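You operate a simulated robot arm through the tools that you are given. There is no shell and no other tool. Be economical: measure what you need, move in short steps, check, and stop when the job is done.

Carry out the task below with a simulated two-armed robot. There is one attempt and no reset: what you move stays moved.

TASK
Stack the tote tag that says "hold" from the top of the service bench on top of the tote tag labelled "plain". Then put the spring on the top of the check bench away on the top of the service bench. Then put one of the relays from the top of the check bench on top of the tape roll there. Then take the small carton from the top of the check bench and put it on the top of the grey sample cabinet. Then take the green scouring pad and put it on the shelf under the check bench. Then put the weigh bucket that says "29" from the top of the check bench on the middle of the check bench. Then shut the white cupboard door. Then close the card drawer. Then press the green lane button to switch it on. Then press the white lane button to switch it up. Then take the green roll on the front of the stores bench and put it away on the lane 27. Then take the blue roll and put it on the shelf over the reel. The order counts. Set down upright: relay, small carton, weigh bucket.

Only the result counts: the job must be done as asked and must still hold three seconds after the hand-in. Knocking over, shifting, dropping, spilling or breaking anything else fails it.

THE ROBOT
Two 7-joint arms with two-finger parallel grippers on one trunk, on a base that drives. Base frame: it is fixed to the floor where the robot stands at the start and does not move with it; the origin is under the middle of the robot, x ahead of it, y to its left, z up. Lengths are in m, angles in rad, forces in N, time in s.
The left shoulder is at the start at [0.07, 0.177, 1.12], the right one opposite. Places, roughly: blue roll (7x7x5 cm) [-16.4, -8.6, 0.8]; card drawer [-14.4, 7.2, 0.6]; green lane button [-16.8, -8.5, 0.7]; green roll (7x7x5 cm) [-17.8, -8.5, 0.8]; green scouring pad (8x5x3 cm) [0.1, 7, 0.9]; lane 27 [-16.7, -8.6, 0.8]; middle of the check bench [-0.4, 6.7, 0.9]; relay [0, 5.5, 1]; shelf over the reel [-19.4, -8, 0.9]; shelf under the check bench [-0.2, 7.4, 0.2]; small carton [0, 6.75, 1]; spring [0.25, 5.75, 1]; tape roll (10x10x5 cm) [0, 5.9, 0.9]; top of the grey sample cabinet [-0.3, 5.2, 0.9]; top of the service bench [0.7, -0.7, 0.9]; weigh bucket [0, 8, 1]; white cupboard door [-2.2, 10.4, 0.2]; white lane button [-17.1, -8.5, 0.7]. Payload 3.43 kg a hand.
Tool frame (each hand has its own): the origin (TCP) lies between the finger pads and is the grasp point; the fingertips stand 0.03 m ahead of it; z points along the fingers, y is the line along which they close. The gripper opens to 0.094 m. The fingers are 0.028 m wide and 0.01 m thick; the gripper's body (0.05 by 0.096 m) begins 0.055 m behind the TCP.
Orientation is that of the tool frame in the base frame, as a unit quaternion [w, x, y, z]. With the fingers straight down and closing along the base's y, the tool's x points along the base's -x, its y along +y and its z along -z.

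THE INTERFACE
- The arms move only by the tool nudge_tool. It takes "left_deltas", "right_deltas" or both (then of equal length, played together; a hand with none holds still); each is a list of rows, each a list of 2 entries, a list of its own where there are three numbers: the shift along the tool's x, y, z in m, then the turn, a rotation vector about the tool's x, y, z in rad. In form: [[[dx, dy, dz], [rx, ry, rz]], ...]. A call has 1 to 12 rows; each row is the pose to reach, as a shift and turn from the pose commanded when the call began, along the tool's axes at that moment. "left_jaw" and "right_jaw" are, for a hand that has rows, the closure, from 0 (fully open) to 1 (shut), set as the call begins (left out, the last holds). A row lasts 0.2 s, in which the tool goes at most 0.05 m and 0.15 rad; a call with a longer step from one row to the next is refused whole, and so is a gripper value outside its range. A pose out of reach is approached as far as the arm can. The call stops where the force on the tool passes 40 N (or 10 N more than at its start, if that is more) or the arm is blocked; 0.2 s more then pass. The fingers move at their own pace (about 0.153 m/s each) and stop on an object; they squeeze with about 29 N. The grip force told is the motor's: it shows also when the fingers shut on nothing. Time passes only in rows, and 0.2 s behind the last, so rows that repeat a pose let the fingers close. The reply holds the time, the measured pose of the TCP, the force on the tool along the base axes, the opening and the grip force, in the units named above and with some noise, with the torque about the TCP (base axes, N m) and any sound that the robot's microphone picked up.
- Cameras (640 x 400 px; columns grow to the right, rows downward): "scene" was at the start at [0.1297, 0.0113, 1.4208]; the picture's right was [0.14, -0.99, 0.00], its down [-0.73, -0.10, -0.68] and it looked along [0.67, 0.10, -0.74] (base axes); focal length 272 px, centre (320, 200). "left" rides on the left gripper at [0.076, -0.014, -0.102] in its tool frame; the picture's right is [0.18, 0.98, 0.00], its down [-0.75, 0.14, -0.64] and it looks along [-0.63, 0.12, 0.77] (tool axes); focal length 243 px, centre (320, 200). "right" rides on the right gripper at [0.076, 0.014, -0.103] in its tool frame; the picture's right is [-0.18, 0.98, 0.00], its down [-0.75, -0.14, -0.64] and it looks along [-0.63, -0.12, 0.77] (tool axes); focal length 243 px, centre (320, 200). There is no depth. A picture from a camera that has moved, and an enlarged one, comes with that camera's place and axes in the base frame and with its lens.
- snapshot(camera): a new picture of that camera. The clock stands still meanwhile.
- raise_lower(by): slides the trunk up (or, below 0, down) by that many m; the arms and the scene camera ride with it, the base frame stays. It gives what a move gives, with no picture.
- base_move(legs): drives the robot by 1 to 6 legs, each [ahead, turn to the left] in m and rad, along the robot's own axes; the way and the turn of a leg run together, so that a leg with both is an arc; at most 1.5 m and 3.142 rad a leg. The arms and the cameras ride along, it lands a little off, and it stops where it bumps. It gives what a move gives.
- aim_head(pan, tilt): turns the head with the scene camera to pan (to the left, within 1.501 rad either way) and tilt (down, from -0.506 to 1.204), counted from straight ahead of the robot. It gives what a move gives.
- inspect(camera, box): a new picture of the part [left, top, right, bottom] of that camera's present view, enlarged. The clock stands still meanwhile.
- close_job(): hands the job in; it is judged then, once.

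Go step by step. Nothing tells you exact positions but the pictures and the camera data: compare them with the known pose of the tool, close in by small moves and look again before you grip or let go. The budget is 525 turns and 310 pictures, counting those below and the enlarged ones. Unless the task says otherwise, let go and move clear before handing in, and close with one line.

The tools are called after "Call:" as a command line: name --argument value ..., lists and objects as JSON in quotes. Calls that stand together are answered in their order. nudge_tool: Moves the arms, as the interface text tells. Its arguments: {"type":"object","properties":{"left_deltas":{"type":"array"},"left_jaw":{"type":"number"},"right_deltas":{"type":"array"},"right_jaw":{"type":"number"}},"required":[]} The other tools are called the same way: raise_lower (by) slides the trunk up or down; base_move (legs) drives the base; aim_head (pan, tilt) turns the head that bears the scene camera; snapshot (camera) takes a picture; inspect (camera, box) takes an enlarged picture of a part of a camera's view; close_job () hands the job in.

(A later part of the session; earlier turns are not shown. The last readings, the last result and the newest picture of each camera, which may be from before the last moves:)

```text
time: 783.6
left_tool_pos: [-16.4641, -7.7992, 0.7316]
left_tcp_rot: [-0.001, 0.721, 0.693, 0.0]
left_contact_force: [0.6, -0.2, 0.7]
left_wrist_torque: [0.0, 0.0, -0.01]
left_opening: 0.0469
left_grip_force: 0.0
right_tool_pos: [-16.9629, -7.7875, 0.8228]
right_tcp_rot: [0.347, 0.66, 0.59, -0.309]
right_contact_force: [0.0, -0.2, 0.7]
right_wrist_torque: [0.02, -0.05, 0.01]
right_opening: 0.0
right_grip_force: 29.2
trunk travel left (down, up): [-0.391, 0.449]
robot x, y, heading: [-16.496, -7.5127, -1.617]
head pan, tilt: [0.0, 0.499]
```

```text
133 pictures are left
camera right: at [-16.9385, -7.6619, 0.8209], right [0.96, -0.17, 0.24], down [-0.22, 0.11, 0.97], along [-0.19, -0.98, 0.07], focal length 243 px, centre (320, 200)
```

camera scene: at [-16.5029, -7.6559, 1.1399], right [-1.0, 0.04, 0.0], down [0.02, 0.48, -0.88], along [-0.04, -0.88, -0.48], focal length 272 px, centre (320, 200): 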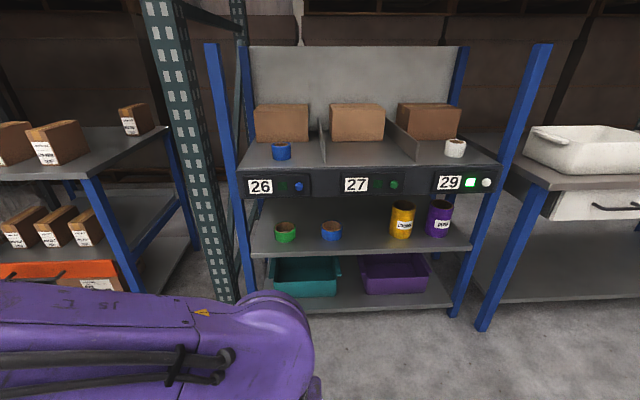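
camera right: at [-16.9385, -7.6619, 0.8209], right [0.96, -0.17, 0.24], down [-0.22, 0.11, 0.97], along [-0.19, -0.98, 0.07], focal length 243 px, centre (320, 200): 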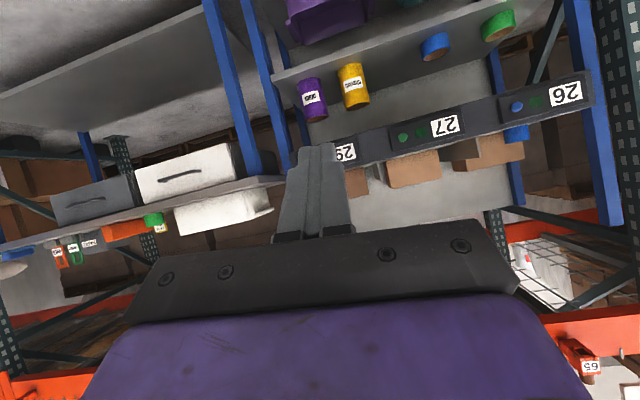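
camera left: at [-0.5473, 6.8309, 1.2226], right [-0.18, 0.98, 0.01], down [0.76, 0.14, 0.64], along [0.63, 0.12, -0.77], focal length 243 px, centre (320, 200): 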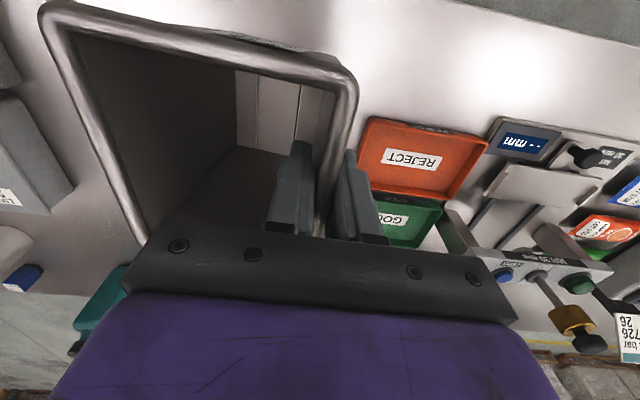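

Triangulated: green button [-16.79,-8.477,0.747], white [-17.11,-8.477,0.746]. I'll extend the right arm a bit, lower to button height and sidestep into line.

Call:
nudge_tool --right_deltas '[[[-0.017, 0, 0.025], [0, 0, 0]], [[-0.034, 0, 0.05], [0, 0, 0]], [[-0.051, 0, 0.075], [0, 0, 0]], [[-0.068, 0, 0.099], [0, 0, 0]], [[-0.085, 0, 0.124], [0, 0, 0]]]'

Call:
raise_lower --by -0.07

```text
time: 784.8
left_tool_pos: [-16.4643, -7.7997, 0.7331]
left_tcp_rot: [0.0, 0.721, 0.693, 0.0]
left_contact_force: [0.1, 0.1, -0.4]
left_wrist_torque: [0.01, 0.0, 0.03]
left_opening: 0.047
left_grip_force: 0.1
right_tool_pos: [-16.9706, -7.9387, 0.8259]
right_tcp_rot: [0.344, 0.659, 0.591, -0.313]
right_contact_force: [0.2, -1.2, 0.2]
right_wrist_torque: [-0.01, -0.03, -0.01]
right_opening: 0.0
right_grip_force: 28.9
trunk travel left (down, up): [-0.391, 0.449]
robot x, y, heading: [-16.4997, -7.5105, -1.621]
head pan, tilt: [0.0, 0.499]
```

```text
time: 785.9
left_tool_pos: [-16.4639, -7.7998, 0.6623]
left_tcp_rot: [-0.001, 0.721, 0.693, 0.001]
left_contact_force: [0.1, 0.0, 0.4]
left_wrist_torque: [0.03, 0.0, -0.02]
left_opening: 0.0471
left_grip_force: 0.2
right_tool_pos: [-16.9703, -7.9373, 0.7576]
right_tcp_rot: [0.344, 0.659, 0.592, -0.312]
right_contact_force: [0.6, 0.0, 1.4]
right_wrist_torque: [-0.02, -0.04, 0.0]
right_opening: 0.0
right_grip_force: 28.7
trunk travel left (down, up): [-0.321, 0.519]
robot x, y, heading: [-16.4981, -7.5146, -1.61]
head pan, tilt: [0.0, 0.499]
```

Call:
nudge_tool --right_deltas '[[[0, 0.04, 0], [0, 0, 0]], [[0, 0.08, 0], [0, 0, 0]], [[0, 0.12, 0], [0, 0, 0]], [[0, 0.16, 0], [0, 0, 0]], [[0, 0.18, 0], [0, 0, 0]]]'

Call:
snapshot --camera "right"

```text
time: 787.0
left_tool_pos: [-16.4638, -7.8, 0.6628]
left_tcp_rot: [-0.001, 0.721, 0.692, 0.001]
left_contact_force: [-0.9, 0.3, 0.3]
left_wrist_torque: [0.02, 0.02, -0.01]
left_opening: 0.047
left_grip_force: 0.0
right_tool_pos: [-16.8609, -8.002, 0.7163]
right_tcp_rot: [0.349, 0.663, 0.587, -0.308]
right_contact_force: [-0.3, -0.6, -0.1]
right_wrist_torque: [-0.02, -0.01, -0.03]
right_opening: 0.0
right_grip_force: 29.2
right hand out of reach, approached as far as the arm can: row 2, 3, 4, 5
trunk travel left (down, up): [-0.321, 0.519]
robot x, y, heading: [-16.4971, -7.5172, -1.614]
head pan, tilt: [0.0, 0.499]
```

```text
132 pictures are left
camera right: at [-16.8369, -7.8758, 0.7138], right [0.95, -0.17, 0.25], down [-0.23, 0.11, 0.97], along [-0.19, -0.98, 0.07], focal length 243 px, centre (320, 200)
```

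right: 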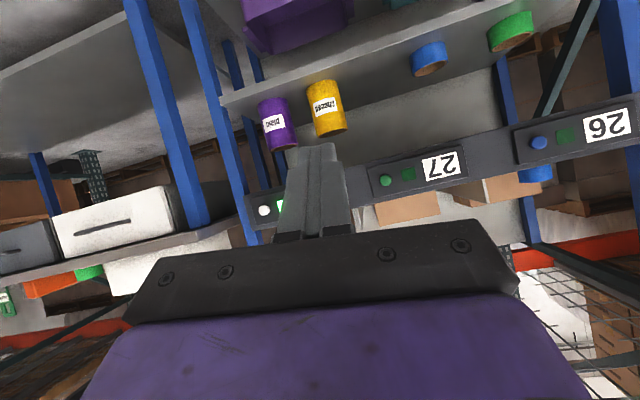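

Call:
raise_lower --by 0.037

Call:
base_move --legs '[[0, 0.219], [0.36, 0], [0, -0.219]]'

Call:
snapshot --camera "right"

Call:
snapshot --camera "scene"

```text
time: 787.9
left_tool_pos: [-16.4639, -7.7993, 0.6987]
left_tcp_rot: [-0.001, 0.721, 0.693, 0.0]
left_contact_force: [0.2, 0.4, -0.4]
left_wrist_torque: [-0.02, 0.0, 0.02]
left_opening: 0.0471
left_grip_force: 0.1
right_tool_pos: [-16.8599, -8.0017, 0.7537]
right_tcp_rot: [0.35, 0.661, 0.588, -0.307]
right_contact_force: [0.7, 0.6, 0.4]
right_wrist_torque: [0.01, -0.01, 0.0]
right_opening: 0.0001
right_grip_force: 29.3
trunk travel left (down, up): [-0.358, 0.482]
robot x, y, heading: [-16.4949, -7.5148, -1.613]
head pan, tilt: [0.0, 0.499]
```

```text
time: 791.8
left_tool_pos: [-16.4044, -8.1619, 0.6998]
left_tcp_rot: [0.0, 0.724, 0.69, 0.0]
left_contact_force: [0.5, -0.3, 0.9]
left_wrist_torque: [0.0, 0.0, -0.01]
left_opening: 0.047
left_grip_force: 0.0
right_tool_pos: [-16.8013, -8.3609, 0.7541]
right_tcp_rot: [0.348, 0.664, 0.585, -0.309]
right_contact_force: [0.7, -0.4, -0.3]
right_wrist_torque: [-0.03, 0.0, -0.02]
right_opening: 0.0002
right_grip_force: 28.9
trunk travel left (down, up): [-0.358, 0.482]
robot x, y, heading: [-16.436, -7.8779, -1.624]
head pan, tilt: [0.0, 0.499]
```

```text
131 pictures are left
camera right: at [-16.7765, -8.2357, 0.7511], right [0.95, -0.17, 0.25], down [-0.23, 0.12, 0.97], along [-0.2, -0.98, 0.07], focal length 243 px, centre (320, 200)
```

right: 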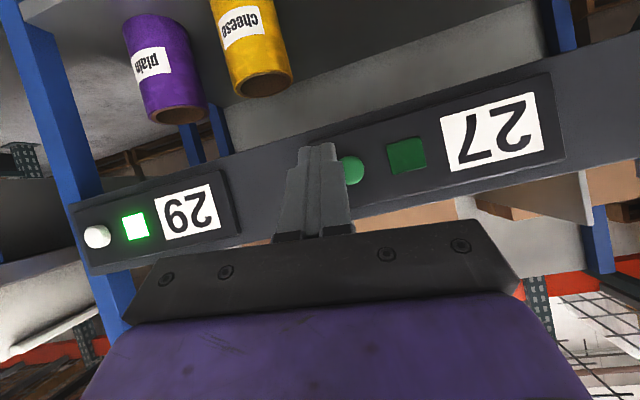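

```text
130 pictures are left
camera scene: at [-16.4418, -8.0183, 1.1069], right [-1.0, 0.05, 0.0], down [0.03, 0.48, -0.88], along [-0.05, -0.88, -0.48], focal length 272 px, centre (320, 200)
```

scene: 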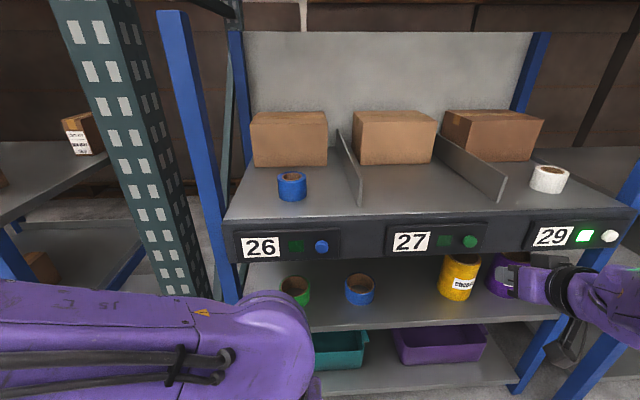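

Close. Shift +1.2 cm by a tiny turn, approach 6 cm, then press gently with the arm.

Call:
base_move --legs '[[0, 0.026], [0.055, 0]]'

Call:
snapshot --camera "right"

```text
time: 793.1
left_tool_pos: [-16.3978, -8.2162, 0.699]
left_tcp_rot: [-0.001, 0.716, 0.698, 0.001]
left_contact_force: [0.4, 0.3, -0.2]
left_wrist_torque: [0.0, 0.02, -0.02]
left_opening: 0.0471
left_grip_force: 0.1
right_tool_pos: [-16.7907, -8.4257, 0.7536]
right_tcp_rot: [0.353, 0.657, 0.593, -0.303]
right_contact_force: [-0.3, -0.3, -0.2]
right_wrist_torque: [0.0, 0.02, -0.01]
right_opening: 0.0
right_grip_force: 29.2
trunk travel left (down, up): [-0.358, 0.482]
robot x, y, heading: [-16.4371, -7.9325, -1.599]
head pan, tilt: [0.0, 0.499]
```

```text
129 pictures are left
camera right: at [-16.7689, -8.3001, 0.7505], right [0.96, -0.15, 0.25], down [-0.24, 0.11, 0.97], along [-0.17, -0.98, 0.07], focal length 243 px, centre (320, 200)
```

right: 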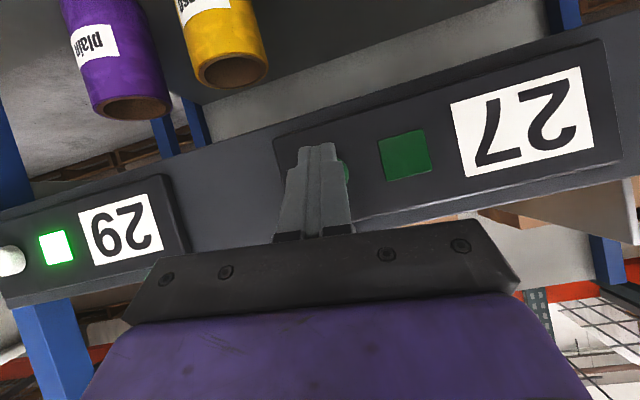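

Call:
nudge_tool --right_deltas '[[[-0.0045, 0.003, 0.0065], [0, 0, 0]], [[-0.009, 0.003, 0.013], [0, 0, 0]], [[-0.0125, 0.003, 0.018], [0, 0, 0]], [[-0.016, 0.003, 0.023], [0, 0, 0]], [[-0.019, 0.003, 0.0275], [0, 0, 0]]]'

Call:
snapshot --camera "right"

```text
time: 794.0
left_tool_pos: [-16.3969, -8.212, 0.7009]
left_tcp_rot: [0.0, 0.716, 0.699, -0.001]
left_contact_force: [-0.7, -0.4, -0.5]
left_wrist_torque: [0.0, -0.01, 0.04]
left_opening: 0.047
left_grip_force: 0.1
right_tool_pos: [-16.7884, -8.4425, 0.7534]
right_tcp_rot: [0.351, 0.658, 0.593, -0.303]
right_contact_force: [6.9, 31.6, 11.0]
right_wrist_torque: [-0.19, -0.16, 0.15]
right_opening: 0.0
right_grip_force: 28.8
trunk travel left (down, up): [-0.358, 0.482]
robot x, y, heading: [-16.4361, -7.9295, -1.6]
head pan, tilt: [0.0, 0.499]
heard: click
stopped in row 4 (right hand): the force on the tool passed its limit (the readings are from after the stop); the commanded pose is now the measured one
```

```text
128 pictures are left
camera right: at [-16.7668, -8.3162, 0.7513], right [0.96, -0.15, 0.25], down [-0.24, 0.11, 0.97], along [-0.17, -0.98, 0.07], focal length 243 px, centre (320, 200)
```

right: 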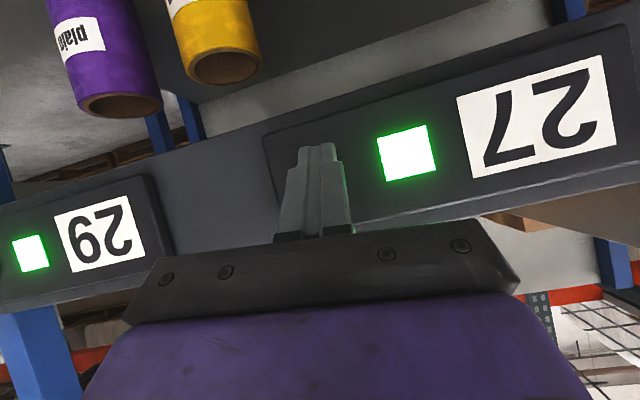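

Click heard and lane 27's light is on. Now to the white button: back off, sidestep 0.32 m to −x.

Call:
base_move --legs '[[-0.45, 0], [0, -0.668], [0.51, 0], [0, 0.668]]'

Call:
snapshot --camera "right"

Call:
snapshot --camera "scene"

```text
time: 802.9
left_tool_pos: [-16.6856, -8.1565, 0.6989]
left_tcp_rot: [0.0, 0.699, 0.715, 0.001]
left_contact_force: [-0.4, 0.4, -0.1]
left_wrist_torque: [-0.02, 0.0, -0.01]
left_opening: 0.0468
left_grip_force: 0.3
right_tool_pos: [-17.0656, -8.4041, 0.7509]
right_tcp_rot: [0.358, 0.644, 0.609, -0.293]
right_contact_force: [-0.7, -0.3, -0.1]
right_wrist_torque: [0.0, 0.0, 0.01]
right_opening: 0.0
right_grip_force: 28.8
trunk travel left (down, up): [-0.358, 0.482]
robot x, y, heading: [-16.7376, -7.875, -1.553]
head pan, tilt: [0.0, 0.499]
```

```text
127 pictures are left
camera right: at [-17.0492, -8.278, 0.7488], right [0.96, -0.11, 0.25], down [-0.24, 0.09, 0.97], along [-0.13, -0.99, 0.06], focal length 243 px, centre (320, 200)
```

right: 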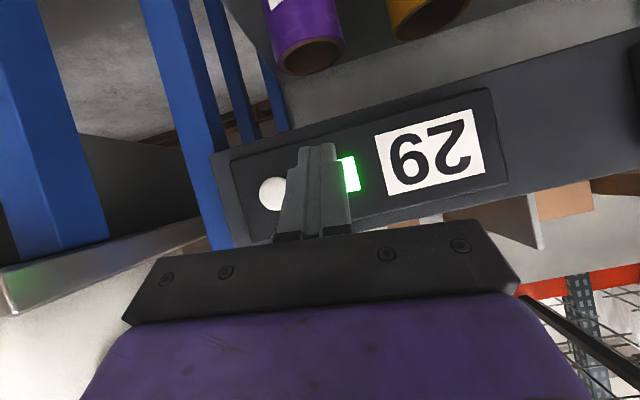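

```text
126 pictures are left
camera scene: at [-16.7336, -8.0153, 1.1069], right [-1.0, -0.02, 0.0], down [-0.01, 0.48, -0.88], along [0.02, -0.88, -0.48], focal length 272 px, centre (320, 200)
```

scene: 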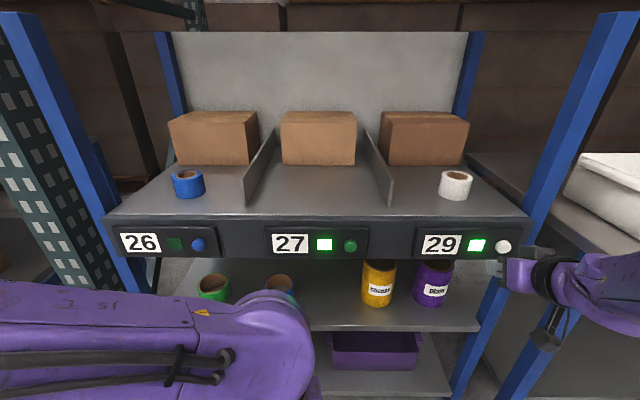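

Call:
base_move --legs '[[0, -0.078], [0.048, 0]]'

Call:
snapshot --camera "right"

```text
time: 804.3
left_tool_pos: [-16.7119, -8.2072, 0.6995]
left_tcp_rot: [-0.002, 0.727, 0.687, 0.001]
left_contact_force: [0.6, -0.8, 0.4]
left_wrist_torque: [0.04, 0.0, 0.02]
left_opening: 0.0473
left_grip_force: 0.0
right_tool_pos: [-17.1104, -8.4248, 0.7499]
right_tcp_rot: [0.345, 0.669, 0.583, -0.307]
right_contact_force: [0.3, -0.1, -0.5]
right_wrist_torque: [-0.04, 0.03, 0.01]
right_opening: 0.0
right_grip_force: 29.0
trunk travel left (down, up): [-0.358, 0.482]
robot x, y, heading: [-16.7401, -7.9187, -1.637]
head pan, tilt: [0.0, 0.499]
```

```text
125 pictures are left
camera right: at [-17.0839, -8.3001, 0.7481], right [0.95, -0.19, 0.25], down [-0.24, 0.11, 0.97], along [-0.21, -0.98, 0.06], focal length 243 px, centre (320, 200)
```

right: 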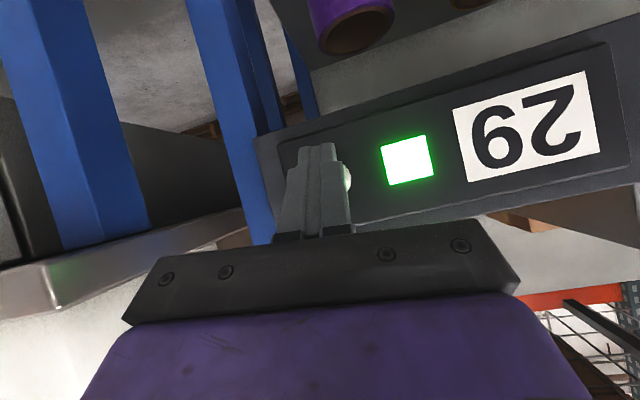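

Call:
nudge_tool --right_deltas '[[[-0.0045, 0.002, 0.0065], [0, 0, 0]], [[-0.009, 0.002, 0.013], [0, 0, 0]], [[-0.0125, 0.002, 0.018], [0, 0, 0]], [[-0.016, 0.002, 0.023], [0, 0, 0]], [[-0.019, 0.002, 0.0275], [0, 0, 0]]]'

Call:
snapshot --camera "right"

```text
time: 805.3
left_tool_pos: [-16.7102, -8.2033, 0.7005]
left_tcp_rot: [0.001, 0.728, 0.686, -0.001]
left_contact_force: [0.0, -1.1, 0.0]
left_wrist_torque: [-0.02, -0.03, 0.04]
left_opening: 0.047
left_grip_force: 0.0
right_tool_pos: [-17.1107, -8.4444, 0.7487]
right_tcp_rot: [0.344, 0.669, 0.585, -0.305]
right_contact_force: [4.7, 28.9, 6.7]
right_wrist_torque: [-0.04, -0.08, 0.19]
right_opening: 0.0
right_grip_force: 29.2
trunk travel left (down, up): [-0.358, 0.482]
robot x, y, heading: [-16.7382, -7.9215, -1.637]
head pan, tilt: [0.0, 0.499]
heard: click
stopped in row 5 (right hand): the force on the tool passed its limit (the readings are from after the stop); the commanded pose is now the measured one
```

```text
124 pictures are left
camera right: at [-17.0839, -8.3194, 0.7482], right [0.95, -0.18, 0.25], down [-0.24, 0.1, 0.97], along [-0.2, -0.98, 0.05], focal length 243 px, centre (320, 200)
```

right: 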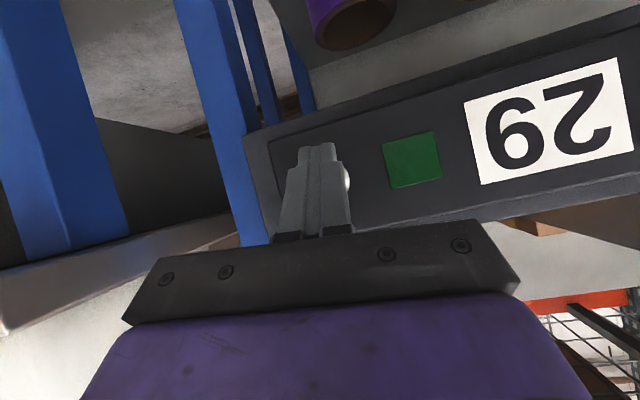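

Click; lane 29's light toggled. Backing off to verify and then go for the green roll.

Call:
base_move --legs '[[-0.45, 0]]'

Call:
raise_lower --by 0.35

Call:
nudge_tool --right_deltas '[[[0, 0, -0.03], [0, 0.14, 0]], [[0, 0, -0.06], [0, 0.28, 0]], [[0, 0, -0.09], [0, 0.42, 0]], [[0, 0, -0.12], [0, 0.56, 0]], [[0, 0, -0.15], [0, 0.7, 0]], [[0, 0, -0.18], [0, 0.84, 0]], [[0, 0, -0.2], [0, 0.95, 0]]]' --right_jaw 0

Call:
snapshot --camera "scene"

```text
time: 808.0
left_tool_pos: [-16.6834, -7.763, 0.6989]
left_tcp_rot: [0.0, 0.728, 0.685, 0.0]
left_contact_force: [0.4, -0.1, 0.3]
left_wrist_torque: [-0.02, -0.03, 0.03]
left_opening: 0.0468
left_grip_force: 0.1
right_tool_pos: [-17.0838, -8.0032, 0.7479]
right_tcp_rot: [0.342, 0.671, 0.583, -0.304]
right_contact_force: [0.6, -0.2, 0.6]
right_wrist_torque: [0.03, 0.0, 0.0]
right_opening: 0.0
right_grip_force: 29.3
trunk travel left (down, up): [-0.358, 0.482]
robot x, y, heading: [-16.7103, -7.479, -1.64]
head pan, tilt: [0.0, 0.499]
```

```text
time: 811.4
left_tool_pos: [-16.6837, -7.7629, 1.0509]
left_tcp_rot: [0.0, 0.729, 0.684, 0.0]
left_contact_force: [-0.3, -0.4, 0.5]
left_wrist_torque: [-0.03, -0.04, 0.04]
left_opening: 0.0468
left_grip_force: 0.0
right_tool_pos: [-17.0824, -8.0026, 1.0982]
right_tcp_rot: [0.342, 0.671, 0.583, -0.305]
right_contact_force: [-0.2, 0.3, 0.6]
right_wrist_torque: [-0.01, -0.01, 0.02]
right_opening: 0.0002
right_grip_force: 29.3
trunk travel left (down, up): [-0.708, 0.132]
robot x, y, heading: [-16.7096, -7.48, -1.641]
head pan, tilt: [0.0, 0.499]
```

```text
time: 813.0
left_tool_pos: [-16.6824, -7.764, 1.0495]
left_tcp_rot: [0.0, 0.729, 0.685, 0.001]
left_contact_force: [-0.5, 0.6, 0.3]
left_wrist_torque: [-0.01, 0.03, -0.07]
left_opening: 0.0472
left_grip_force: 0.1
right_tool_pos: [-17.0881, -7.8461, 1.2119]
right_tcp_rot: [0.042, 0.736, 0.674, 0.04]
right_contact_force: [-0.9, 0.1, 0.3]
right_wrist_torque: [0.03, 0.03, -0.01]
right_opening: 0.0936
right_grip_force: 0.1
right hand out of reach, approached as far as the arm can: row 3, 4, 5, 6, 7
trunk travel left (down, up): [-0.708, 0.132]
robot x, y, heading: [-16.7099, -7.4781, -1.64]
head pan, tilt: [0.0, 0.499]
```

```text
123 pictures are left
camera scene: at [-16.7187, -7.6184, 1.4569], right [-1.0, 0.07, 0.0], down [0.03, 0.48, -0.88], along [-0.06, -0.88, -0.48], focal length 272 px, centre (320, 200)
```

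scene: 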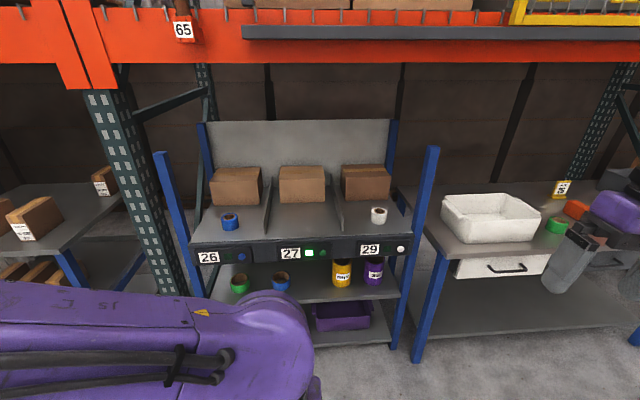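

Lane 27 lit, 29 toggled. Now the green roll ≈[-17.78,-8.51]: reposition the robot to x≈-17.45, and straighten the right hand.

Call:
base_move --legs '[[0, -1.093], [0.8, 0], [0, 1.16]]'

Call:
aim_head --pan -0.25 --tilt 0.65

Call:
snapshot --camera "scene"

Call:
snapshot --camera "right"

```text
time: 822.8
left_tool_pos: [-17.4066, -8.0767, 1.0506]
left_tcp_rot: [-0.001, 0.723, 0.69, 0.0]
left_contact_force: [-0.5, 0.1, -0.1]
left_wrist_torque: [0.0, 0.0, 0.01]
left_opening: 0.0469
left_grip_force: 0.1
right_tool_pos: [-17.8101, -8.1661, 1.2099]
right_tcp_rot: [0.043, 0.731, 0.68, 0.042]
right_contact_force: [0.1, -0.4, -0.6]
right_wrist_torque: [0.02, 0.0, 0.0]
right_opening: 0.0942
right_grip_force: 0.0
trunk travel left (down, up): [-0.708, 0.132]
robot x, y, heading: [-17.4363, -7.7931, -1.625]
head pan, tilt: [0.0, 0.499]
```

```text
time: 823.6
left_tool_pos: [-17.4066, -8.0769, 1.0494]
left_tcp_rot: [-0.001, 0.723, 0.691, 0.001]
left_contact_force: [0.8, 0.5, 0.3]
left_wrist_torque: [0.0, -0.03, -0.02]
left_opening: 0.0469
left_grip_force: 0.0
right_tool_pos: [-17.81, -8.1656, 1.2098]
right_tcp_rot: [0.043, 0.732, 0.679, 0.042]
right_contact_force: [0.6, -0.6, 0.8]
right_wrist_torque: [0.01, 0.0, -0.02]
right_opening: 0.0939
right_grip_force: 0.1
trunk travel left (down, up): [-0.708, 0.132]
robot x, y, heading: [-17.4375, -7.7924, -1.626]
head pan, tilt: [-0.25, 0.649]
```

```text
122 pictures are left
camera scene: at [-17.4654, -7.9245, 1.4436], right [-0.95, 0.3, 0.0], down [0.18, 0.58, -0.8], along [-0.24, -0.76, -0.6], focal length 272 px, centre (320, 200)
```

scene: 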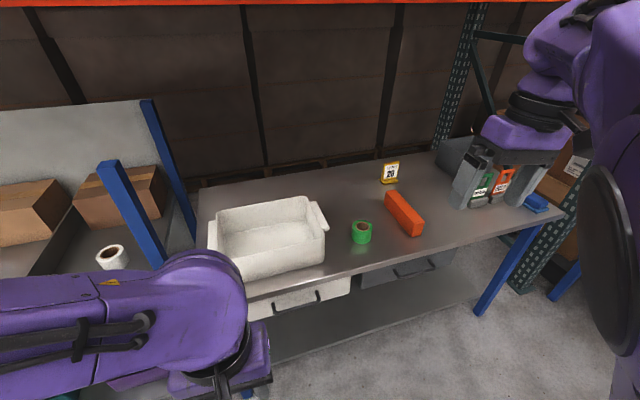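

```text
121 pictures are left
camera right: at [-17.8018, -8.0916, 1.3134], right [0.96, -0.26, 0.12], down [-0.27, -0.74, 0.62], along [-0.07, -0.62, -0.78], focal length 243 px, centre (320, 200)
```

right: 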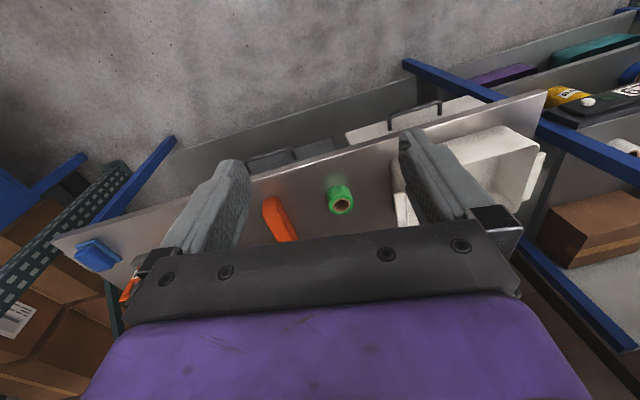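

Roll ≈[-17.794,-8.511], top ≈0.83. Lower the trunk (stay below the rack beam), move in 0.2 m and straighten the hand above it.

Call:
raise_lower --by -0.2

Call:
base_move --legs '[[0.17, 0.05]]'

Call:
nudge_tool --right_deltas '[[[0, 0, 0], [0.06, 0, 0]], [[-0.03, 0, 0], [0.12, 0, 0]], [[-0.06, 0, 0], [0.12, 0, 0]], [[-0.09, 0, 0], [0.12, 0, 0]], [[-0.12, 0, 0], [0.12, 0, 0]]]'

Call:
snapshot --camera "right"

Call:
snapshot --camera "scene"

```text
time: 825.8
left_tool_pos: [-17.4069, -8.0769, 0.8498]
left_tcp_rot: [-0.001, 0.723, 0.69, 0.001]
left_contact_force: [0.5, 0.5, -0.1]
left_wrist_torque: [0.01, 0.0, -0.02]
left_opening: 0.0468
left_grip_force: 0.1
right_tool_pos: [-17.8093, -8.1659, 1.0098]
right_tcp_rot: [0.044, 0.731, 0.68, 0.043]
right_contact_force: [0.1, -0.4, -0.6]
right_wrist_torque: [-0.01, 0.04, 0.0]
right_opening: 0.0939
right_grip_force: 0.1
trunk travel left (down, up): [-0.508, 0.332]
robot x, y, heading: [-17.4394, -7.7921, -1.627]
head pan, tilt: [-0.25, 0.649]
```

```text
time: 827.3
left_tool_pos: [-17.4002, -8.2514, 0.8491]
left_tcp_rot: [-0.001, 0.707, 0.707, 0.001]
left_contact_force: [0.8, -0.4, 0.0]
left_wrist_torque: [0.0, 0.02, 0.04]
left_opening: 0.047
left_grip_force: 0.0
right_tool_pos: [-17.7968, -8.3614, 1.0098]
right_tcp_rot: [0.043, 0.716, 0.696, 0.045]
right_contact_force: [0.5, -0.6, -0.3]
right_wrist_torque: [0.01, -0.03, -0.02]
right_opening: 0.0939
right_grip_force: 0.1
trunk travel left (down, up): [-0.508, 0.332]
robot x, y, heading: [-17.442, -7.9674, -1.576]
head pan, tilt: [-0.25, 0.649]
```

```text
time: 828.5
left_tool_pos: [-17.3986, -8.2518, 0.8504]
left_tcp_rot: [0.0, 0.707, 0.707, 0.002]
left_contact_force: [0.0, 0.7, -0.9]
left_wrist_torque: [-0.02, -0.04, 0.05]
left_opening: 0.0473
left_grip_force: 0.1
right_tool_pos: [-17.8017, -8.4807, 1.0092]
right_tcp_rot: [0.0, 0.716, 0.698, 0.003]
right_contact_force: [0.4, 0.3, 0.2]
right_wrist_torque: [-0.01, -0.01, 0.02]
right_opening: 0.0939
right_grip_force: 0.1
right hand out of reach, approached as far as the arm can: row 1
trunk travel left (down, up): [-0.508, 0.332]
robot x, y, heading: [-17.4411, -7.971, -1.579]
head pan, tilt: [-0.25, 0.649]
```

```text
120 pictures are left
camera right: at [-17.784, -8.4066, 1.1116], right [0.98, -0.21, 0.0], down [-0.16, -0.75, 0.64], along [-0.13, -0.62, -0.77], focal length 243 px, centre (320, 200)
```

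right: 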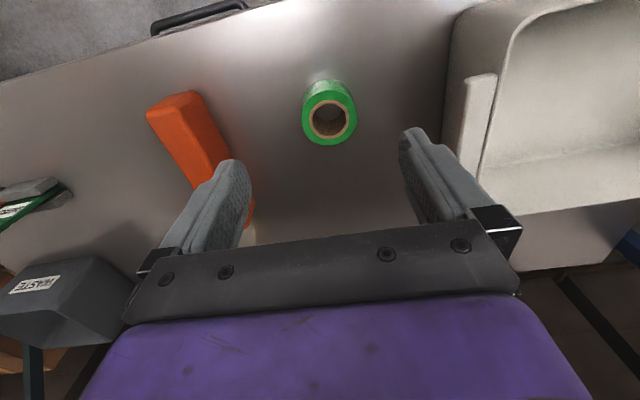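

```text
119 pictures are left
camera scene: at [-17.4656, -8.1038, 1.2434], right [-0.97, 0.25, 0.0], down [0.15, 0.59, -0.8], along [-0.2, -0.77, -0.61], focal length 272 px, centre (320, 200)
```

scene: 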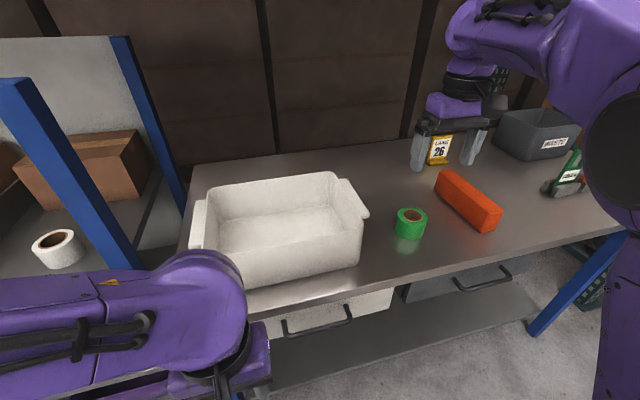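

Call:
nudge_tool --right_deltas '[[[-0.017, 0.005, 0.0], [0, 0, 0]], [[-0.0347, 0.0106, 0.03], [0, 0, 0]], [[-0.0347, 0.0106, 0.07], [0, 0, 0]], [[-0.0347, 0.0106, 0.11], [0, 0, 0]], [[-0.0347, 0.0106, 0.14], [0, 0, 0]], [[-0.0347, 0.0106, 0.14], [0, 0, 0]]]'

Call:
snapshot --camera "right"

```text
time: 829.9
left_tool_pos: [-17.3985, -8.2507, 0.8499]
left_tcp_rot: [0.0, 0.707, 0.707, 0.0]
left_contact_force: [-0.3, 0.3, -0.1]
left_wrist_torque: [-0.01, -0.03, -0.01]
left_opening: 0.047
left_grip_force: 0.1
right_tool_pos: [-17.7938, -8.5142, 0.8703]
right_tcp_rot: [-0.001, 0.717, 0.698, 0.002]
right_contact_force: [0.5, -0.1, 0.3]
right_wrist_torque: [-0.02, 0.0, -0.02]
right_opening: 0.0939
right_grip_force: 0.0
trunk travel left (down, up): [-0.508, 0.332]
robot x, y, heading: [-17.4454, -7.9722, -1.577]
head pan, tilt: [-0.25, 0.649]
```

```text
118 pictures are left
camera right: at [-17.7758, -8.4393, 0.9725], right [0.98, -0.21, 0.0], down [-0.16, -0.75, 0.64], along [-0.13, -0.62, -0.77], focal length 243 px, centre (320, 200)
```

right: 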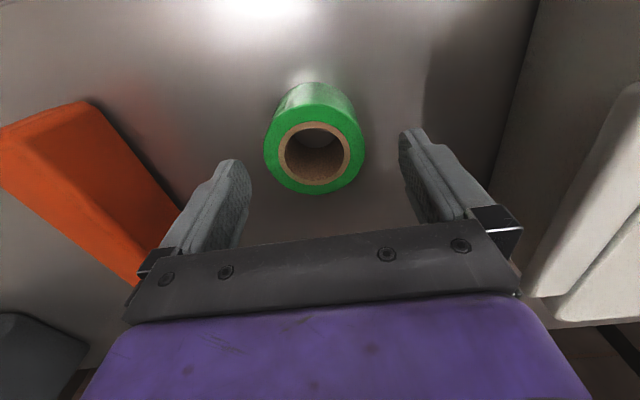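

Call:
nudge_tool --right_deltas '[[[0, 0, 0.03], [0, 0, 0]], [[0, 0, 0.05], [0, 0, 0]], [[0, 0, 0.05], [0, 0, 0]]]'

Call:
nudge_tool --right_deltas '[[[0, 0, 0], [0, 0, 0]], [[0, 0, 0], [0, 0, 0]], [[0, 0, 0], [0, 0, 0]], [[0, 0, -0.04], [0, 0, 0]], [[0, 0, -0.08], [0, 0, 0]], [[0, 0, -0.12], [0, 0, 0]]]' --right_jaw 1

Call:
snapshot --camera "right"

```text
time: 830.7
left_tool_pos: [-17.3994, -8.2527, 0.8485]
left_tcp_rot: [0.0, 0.707, 0.707, 0.0]
left_contact_force: [0.3, -0.7, -0.9]
left_wrist_torque: [0.02, -0.01, 0.0]
left_opening: 0.0469
left_grip_force: 0.0
right_tool_pos: [-17.7933, -8.5157, 0.8181]
right_tcp_rot: [-0.001, 0.716, 0.699, 0.001]
right_contact_force: [0.4, 0.0, -0.3]
right_wrist_torque: [0.0, -0.02, 0.0]
right_opening: 0.0937
right_grip_force: 0.0
trunk travel left (down, up): [-0.508, 0.332]
robot x, y, heading: [-17.4442, -7.9689, -1.584]
head pan, tilt: [-0.25, 0.649]
```

```text
time: 832.1
left_tool_pos: [-17.3981, -8.2508, 0.8492]
left_tcp_rot: [0.0, 0.707, 0.707, 0.0]
left_contact_force: [0.5, 0.5, -0.7]
left_wrist_torque: [0.0, 0.01, 0.0]
left_opening: 0.0471
left_grip_force: 0.1
right_tool_pos: [-17.7924, -8.5124, 0.9408]
right_tcp_rot: [-0.001, 0.717, 0.697, 0.001]
right_contact_force: [-0.1, 0.0, -0.7]
right_wrist_torque: [-0.01, -0.01, 0.0]
right_opening: 0.0679
right_grip_force: 28.6
trunk travel left (down, up): [-0.508, 0.332]
robot x, y, heading: [-17.4456, -7.9698, -1.579]
head pan, tilt: [-0.25, 0.649]
```

```text
117 pictures are left
camera right: at [-17.7739, -8.4372, 1.0438], right [0.98, -0.21, 0.0], down [-0.16, -0.75, 0.64], along [-0.13, -0.63, -0.77], focal length 243 px, centre (320, 200)
```

right: 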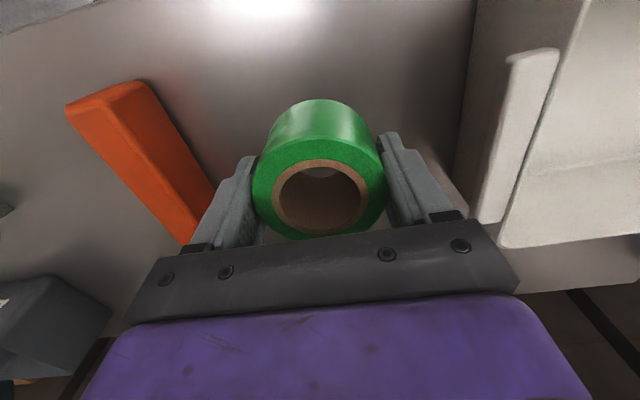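

Roll held. Back out, bring the right hand nearer the centre line, and sidestep to lane 27 (centre ≈[-16.72,-8.61]).

Call:
base_move --legs '[[-0.35, 0]]'

Call:
nudge_tool --right_deltas '[[[-0.01, 0.04, -0.02], [0, 0, 0]], [[-0.02, 0.08, -0.04], [0, 0, 0]], [[-0.03, 0.12, -0.04], [0, 0, 0]], [[-0.04, 0.16, -0.04], [0, 0, 0]]]'

Call:
base_move --legs '[[0, 1.571], [0.86, 0], [0, -1.571]]'

Call:
aim_head --pan -0.15 --tilt 0.6

Call:
snapshot --camera "scene"

```text
time: 834.4
left_tool_pos: [-17.3955, -7.9008, 0.8493]
left_tcp_rot: [0.0, 0.706, 0.708, 0.0]
left_contact_force: [-0.2, 0.0, 0.0]
left_wrist_torque: [0.01, 0.0, 0.01]
left_opening: 0.0469
left_grip_force: 0.0
right_tool_pos: [-17.7886, -8.1629, 0.9407]
right_tcp_rot: [-0.001, 0.716, 0.698, 0.002]
right_contact_force: [0.2, 0.4, -2.2]
right_wrist_torque: [0.0, 0.01, 0.0]
right_opening: 0.0678
right_grip_force: 29.2
trunk travel left (down, up): [-0.508, 0.332]
robot x, y, heading: [-17.4436, -7.62, -1.576]
head pan, tilt: [-0.25, 0.649]
```

```text
time: 835.4
left_tool_pos: [-17.3943, -7.9028, 0.8485]
left_tcp_rot: [-0.002, 0.706, 0.708, 0.001]
left_contact_force: [-0.6, 0.7, -0.2]
left_wrist_torque: [0.0, 0.04, -0.05]
left_opening: 0.0469
left_grip_force: 0.2
right_tool_pos: [-17.631, -8.21, 0.9819]
right_tcp_rot: [-0.001, 0.715, 0.699, 0.002]
right_contact_force: [0.5, 0.1, -1.2]
right_wrist_torque: [-0.01, 0.02, -0.02]
right_opening: 0.0677
right_grip_force: 28.9
trunk travel left (down, up): [-0.508, 0.332]
robot x, y, heading: [-17.4401, -7.6215, -1.576]
head pan, tilt: [-0.25, 0.649]
```

```text
time: 847.6
left_tool_pos: [-16.54, -7.8831, 0.8496]
left_tcp_rot: [-0.001, 0.705, 0.709, 0.0]
left_contact_force: [0.0, 0.4, -0.9]
left_wrist_torque: [-0.01, -0.03, 0.04]
left_opening: 0.0473
left_grip_force: 0.1
right_tool_pos: [-16.7765, -8.1905, 0.9797]
right_tcp_rot: [0.0, 0.715, 0.699, 0.002]
right_contact_force: [-0.2, 0.9, -1.6]
right_wrist_torque: [0.0, -0.02, 0.04]
right_opening: 0.0681
right_grip_force: 28.9
trunk travel left (down, up): [-0.508, 0.332]
robot x, y, heading: [-16.5865, -7.6011, -1.574]
head pan, tilt: [-0.25, 0.649]
```

```text
time: 848.3
left_tool_pos: [-16.5388, -7.8839, 0.849]
left_tcp_rot: [-0.001, 0.705, 0.709, 0.001]
left_contact_force: [-0.5, -0.8, -0.3]
left_wrist_torque: [0.03, 0.02, 0.02]
left_opening: 0.0469
left_grip_force: 0.0
right_tool_pos: [-16.7764, -8.1922, 0.981]
right_tcp_rot: [-0.001, 0.715, 0.699, 0.003]
right_contact_force: [0.6, 0.2, -2.2]
right_wrist_torque: [-0.01, 0.02, 0.01]
right_opening: 0.0678
right_grip_force: 28.8
trunk travel left (down, up): [-0.508, 0.332]
robot x, y, heading: [-16.585, -7.6012, -1.571]
head pan, tilt: [-0.15, 0.6]
```

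```text
116 pictures are left
camera scene: at [-16.5989, -7.7389, 1.2477], right [-0.99, 0.15, 0.0], down [0.09, 0.56, -0.82], along [-0.12, -0.82, -0.57], focal length 272 px, centre (320, 200)
```

scene: 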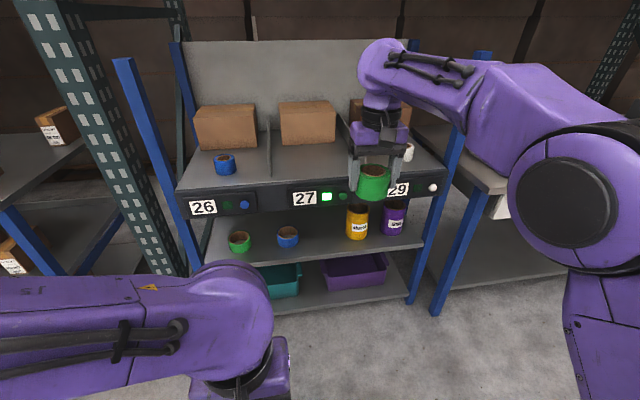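

Call:
base_move --legs '[[0.3, 0]]'

Call:
nudge_tool --right_deltas '[[[-0.03, 0.02, 0], [0, 0, 0]], [[-0.06, 0.04, 0.0], [0, 0, 0]], [[-0.09, 0.06, 0.0], [0, 0, 0]], [[-0.115, 0.07, 0.0], [0, 0, 0]], [[-0.115, 0.07, 0.03], [0, 0, 0]], [[-0.115, 0.07, 0.06], [0, 0, 0]]]'

Call:
snapshot --camera "right"

Call:
snapshot --camera "scene"

```text
time: 850.4
left_tool_pos: [-16.5419, -8.1861, 0.8496]
left_tcp_rot: [-0.001, 0.706, 0.708, 0.0]
left_contact_force: [0.6, 0.0, -0.2]
left_wrist_torque: [0.0, -0.02, -0.01]
left_opening: 0.047
left_grip_force: 0.1
right_tool_pos: [-16.7785, -8.4923, 0.9808]
right_tcp_rot: [-0.001, 0.716, 0.698, 0.003]
right_contact_force: [0.2, -0.2, -0.8]
right_wrist_torque: [0.03, 0.01, 0.0]
right_opening: 0.0678
right_grip_force: 28.8
trunk travel left (down, up): [-0.508, 0.332]
robot x, y, heading: [-16.5862, -7.9021, -1.573]
head pan, tilt: [-0.15, 0.6]
```

```text
time: 851.8
left_tool_pos: [-16.5411, -8.1855, 0.8502]
left_tcp_rot: [0.0, 0.707, 0.707, 0.0]
left_contact_force: [-0.1, -0.2, -0.9]
left_wrist_torque: [0.01, 0.0, 0.01]
left_opening: 0.0471
left_grip_force: 0.0
right_tool_pos: [-16.741, -8.5655, 0.914]
right_tcp_rot: [-0.001, 0.716, 0.698, 0.001]
right_contact_force: [-0.2, 0.4, -1.7]
right_wrist_torque: [-0.04, -0.02, -0.03]
right_opening: 0.0681
right_grip_force: 28.9
right hand out of reach, approached as far as the arm can: row 2, 3, 4, 5, 6
trunk travel left (down, up): [-0.508, 0.332]
robot x, y, heading: [-16.5869, -7.9007, -1.574]
head pan, tilt: [-0.15, 0.6]
```

```text
115 pictures are left
camera right: at [-16.7231, -8.4914, 1.0152], right [0.98, -0.21, 0.0], down [-0.16, -0.75, 0.64], along [-0.13, -0.63, -0.77], focal length 243 px, centre (320, 200)
```

right: 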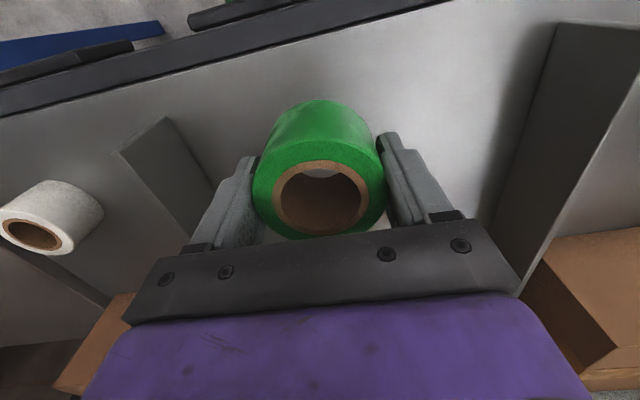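

```text
114 pictures are left
camera scene: at [-16.5988, -8.0398, 1.2479], right [-0.99, 0.15, 0.0], down [0.09, 0.56, -0.83], along [-0.13, -0.82, -0.56], focal length 272 px, centre (320, 200)
```

scene: 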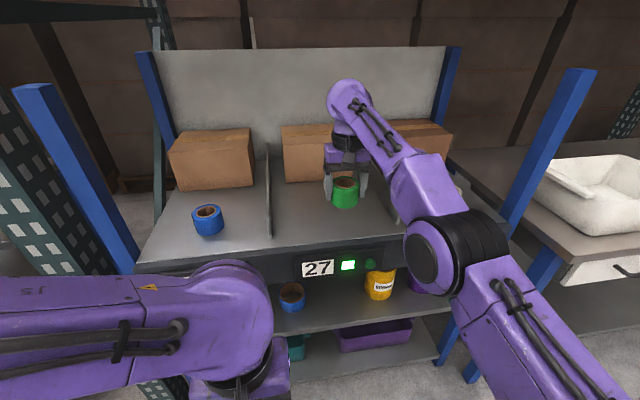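

Call:
base_move --legs '[[0.03, 0.05]]'

Call:
snapshot --camera "right"

```text
time: 852.6
left_tool_pos: [-16.5265, -8.2146, 0.8493]
left_tcp_rot: [-0.001, 0.688, 0.726, 0.0]
left_contact_force: [1.2, -0.4, -0.7]
left_wrist_torque: [0.01, 0.04, 0.02]
left_opening: 0.0473
left_grip_force: 0.1
right_tool_pos: [-16.7067, -8.6039, 0.9116]
right_tcp_rot: [-0.002, 0.699, 0.715, 0.001]
right_contact_force: [-0.4, -0.6, -2.8]
right_wrist_torque: [0.01, -0.01, -0.01]
right_opening: 0.0679
right_grip_force: 29.3
trunk travel left (down, up): [-0.508, 0.332]
robot x, y, heading: [-16.584, -7.9317, -1.521]
head pan, tilt: [-0.15, 0.6]
```

```text
113 pictures are left
camera right: at [-16.6933, -8.5292, 1.0142], right [0.99, -0.16, 0.0], down [-0.12, -0.76, 0.64], along [-0.1, -0.63, -0.77], focal length 243 px, centre (320, 200)
```

right: 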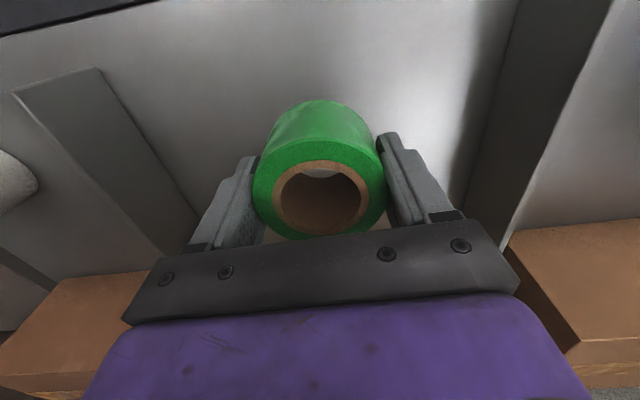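

Well centred in lane 27. Lowering by trunk.

Call:
raise_lower --by -0.06

Call:
raise_lower --by -0.008

Call:
snapshot --camera "right"

```text
time: 853.6
left_tool_pos: [-16.528, -8.2135, 0.7889]
left_tcp_rot: [0.0, 0.688, 0.726, 0.0]
left_contact_force: [-1.6, -0.7, -0.4]
left_wrist_torque: [0.03, 0.03, 0.05]
left_opening: 0.047
left_grip_force: 0.1
right_tool_pos: [-16.7079, -8.6037, 0.8519]
right_tcp_rot: [-0.001, 0.698, 0.716, 0.001]
right_contact_force: [0.0, 0.0, -2.0]
right_wrist_torque: [-0.06, -0.01, 0.03]
right_opening: 0.0676
right_grip_force: 28.6
trunk travel left (down, up): [-0.448, 0.392]
robot x, y, heading: [-16.5886, -7.9308, -1.521]
head pan, tilt: [-0.15, 0.6]
```

```text
time: 854.2
left_tool_pos: [-16.5265, -8.213, 0.7813]
left_tcp_rot: [0.0, 0.688, 0.726, 0.0]
left_contact_force: [-0.4, 0.4, -0.3]
left_wrist_torque: [0.02, 0.02, 0.01]
left_opening: 0.0468
left_grip_force: 0.1
right_tool_pos: [-16.707, -8.6037, 0.8438]
right_tcp_rot: [-0.001, 0.699, 0.716, 0.002]
right_contact_force: [-0.3, 0.1, -1.6]
right_wrist_torque: [0.0, 0.0, 0.02]
right_opening: 0.0679
right_grip_force: 28.4
trunk travel left (down, up): [-0.44, 0.4]
robot x, y, heading: [-16.5854, -7.9327, -1.523]
head pan, tilt: [-0.15, 0.6]
```

```text
112 pictures are left
camera right: at [-16.6938, -8.5281, 0.9469], right [0.99, -0.16, 0.0], down [-0.12, -0.76, 0.64], along [-0.1, -0.63, -0.77], focal length 243 px, centre (320, 200)
```

right: 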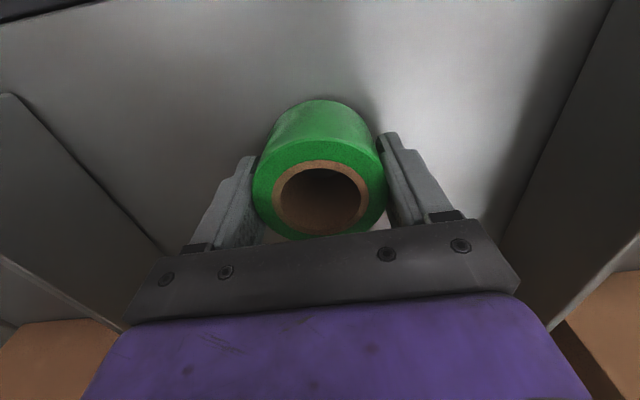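

Call:
raise_lower --by -0.008

Call:
raise_lower --by -0.006

Call:
raise_lower --by -0.005

```text
time: 854.7
left_tool_pos: [-16.5265, -8.2123, 0.7754]
left_tcp_rot: [0.001, 0.689, 0.725, 0.0]
left_contact_force: [0.1, 0.0, 0.2]
left_wrist_torque: [-0.01, -0.01, 0.01]
left_opening: 0.0471
left_grip_force: 0.1
right_tool_pos: [-16.7075, -8.6032, 0.8378]
right_tcp_rot: [0.0, 0.699, 0.715, -0.001]
right_contact_force: [-0.2, -3.7, 12.5]
right_wrist_torque: [0.28, 0.07, 0.04]
right_opening: 0.0679
right_grip_force: 28.7
trunk travel left (down, up): [-0.432, 0.408]
robot x, y, heading: [-16.5888, -7.9353, -1.523]
head pan, tilt: [-0.15, 0.6]
```

```text
time: 855.3
left_tool_pos: [-16.5261, -8.211, 0.7682]
left_tcp_rot: [0.0, 0.688, 0.726, -0.001]
left_contact_force: [0.3, -0.3, 0.5]
left_wrist_torque: [0.02, -0.02, 0.01]
left_opening: 0.0468
left_grip_force: 0.0
right_tool_pos: [-16.7073, -8.6023, 0.8335]
right_tcp_rot: [0.0, 0.699, 0.716, 0.0]
right_contact_force: [0.4, -2.4, 18.9]
right_wrist_torque: [-0.15, 0.04, 0.08]
right_opening: 0.0679
right_grip_force: 28.9
trunk travel left (down, up): [-0.426, 0.414]
robot x, y, heading: [-16.5856, -7.9312, -1.532]
head pan, tilt: [-0.15, 0.6]
```

```text
time: 855.8
left_tool_pos: [-16.5255, -8.2105, 0.7629]
left_tcp_rot: [0.001, 0.689, 0.725, -0.001]
left_contact_force: [-0.4, -0.2, 0.1]
left_wrist_torque: [0.02, 0.0, 0.04]
left_opening: 0.047
left_grip_force: 0.1
right_tool_pos: [-16.706, -8.6016, 0.8302]
right_tcp_rot: [0.001, 0.698, 0.716, -0.002]
right_contact_force: [-1.4, -10.8, 34.5]
right_wrist_torque: [0.33, 0.09, 0.31]
right_opening: 0.0678
right_grip_force: 28.9
trunk travel left (down, up): [-0.421, 0.419]
robot x, y, heading: [-16.5852, -7.9313, -1.521]
head pan, tilt: [-0.15, 0.6]
```

Contact (a bit firm). Easing up 5 mm and releasing.

Call:
raise_lower --by 0.005

Call:
nudge_tool --right_deltas '[[[0, 0, 0], [0, 0, 0]], [[0, 0, 0], [0, 0, 0]], [[0, 0, 0], [0, 0, 0]]]' --right_jaw 0.05

Call:
raise_lower --by 0.1

Call:
snapshot --camera "right"

```text
time: 856.4
left_tool_pos: [-16.5267, -8.2133, 0.7677]
left_tcp_rot: [0.0, 0.689, 0.725, -0.001]
left_contact_force: [0.4, 0.4, 0.1]
left_wrist_torque: [-0.04, -0.01, -0.04]
left_opening: 0.0471
left_grip_force: 0.0
right_tool_pos: [-16.7062, -8.6022, 0.8298]
right_tcp_rot: [-0.002, 0.698, 0.716, 0.001]
right_contact_force: [0.4, -0.7, 11.5]
right_wrist_torque: [-0.36, 0.05, -0.09]
right_opening: 0.0677
right_grip_force: 29.0
trunk travel left (down, up): [-0.426, 0.414]
robot x, y, heading: [-16.5878, -7.9306, -1.525]
head pan, tilt: [-0.15, 0.6]
```

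```text
time: 857.2
left_tool_pos: [-16.5258, -8.2132, 0.7673]
left_tcp_rot: [0.0, 0.688, 0.725, -0.001]
left_contact_force: [0.6, 0.0, 0.1]
left_wrist_torque: [0.03, -0.01, 0.0]
left_opening: 0.0469
left_grip_force: 0.1
right_tool_pos: [-16.7081, -8.6021, 0.8308]
right_tcp_rot: [-0.001, 0.698, 0.716, 0.001]
right_contact_force: [0.6, 5.6, 3.9]
right_wrist_torque: [0.12, 0.19, -0.24]
right_opening: 0.0892
right_grip_force: 0.0
trunk travel left (down, up): [-0.426, 0.414]
robot x, y, heading: [-16.5855, -7.9347, -1.52]
head pan, tilt: [-0.15, 0.6]
```

```text
time: 858.5
left_tool_pos: [-16.527, -8.2138, 0.8681]
left_tcp_rot: [0.0, 0.688, 0.725, 0.0]
left_contact_force: [0.4, -0.5, 0.7]
left_wrist_torque: [0.0, 0.0, 0.01]
left_opening: 0.047
left_grip_force: 0.2
right_tool_pos: [-16.7083, -8.6027, 0.9301]
right_tcp_rot: [-0.001, 0.698, 0.716, 0.001]
right_contact_force: [0.5, -0.5, 0.2]
right_wrist_torque: [0.02, 0.0, -0.08]
right_opening: 0.0893
right_grip_force: 0.1
trunk travel left (down, up): [-0.526, 0.314]
robot x, y, heading: [-16.5879, -7.9365, -1.522]
head pan, tilt: [-0.15, 0.6]
```

```text
111 pictures are left
camera right: at [-16.6937, -8.5283, 1.0327], right [0.99, -0.16, 0.0], down [-0.12, -0.76, 0.64], along [-0.1, -0.63, -0.77], focal length 243 px, centre (320, 200)
```

right: 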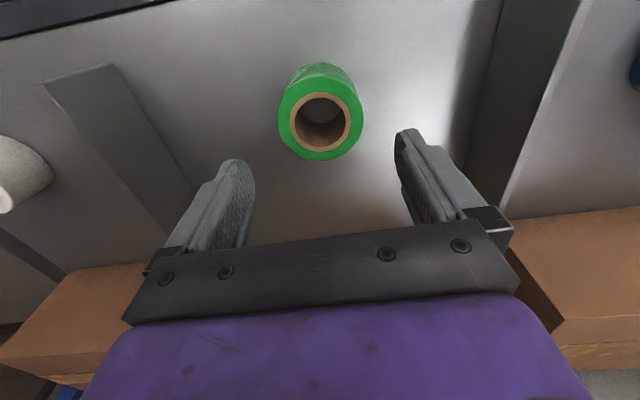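

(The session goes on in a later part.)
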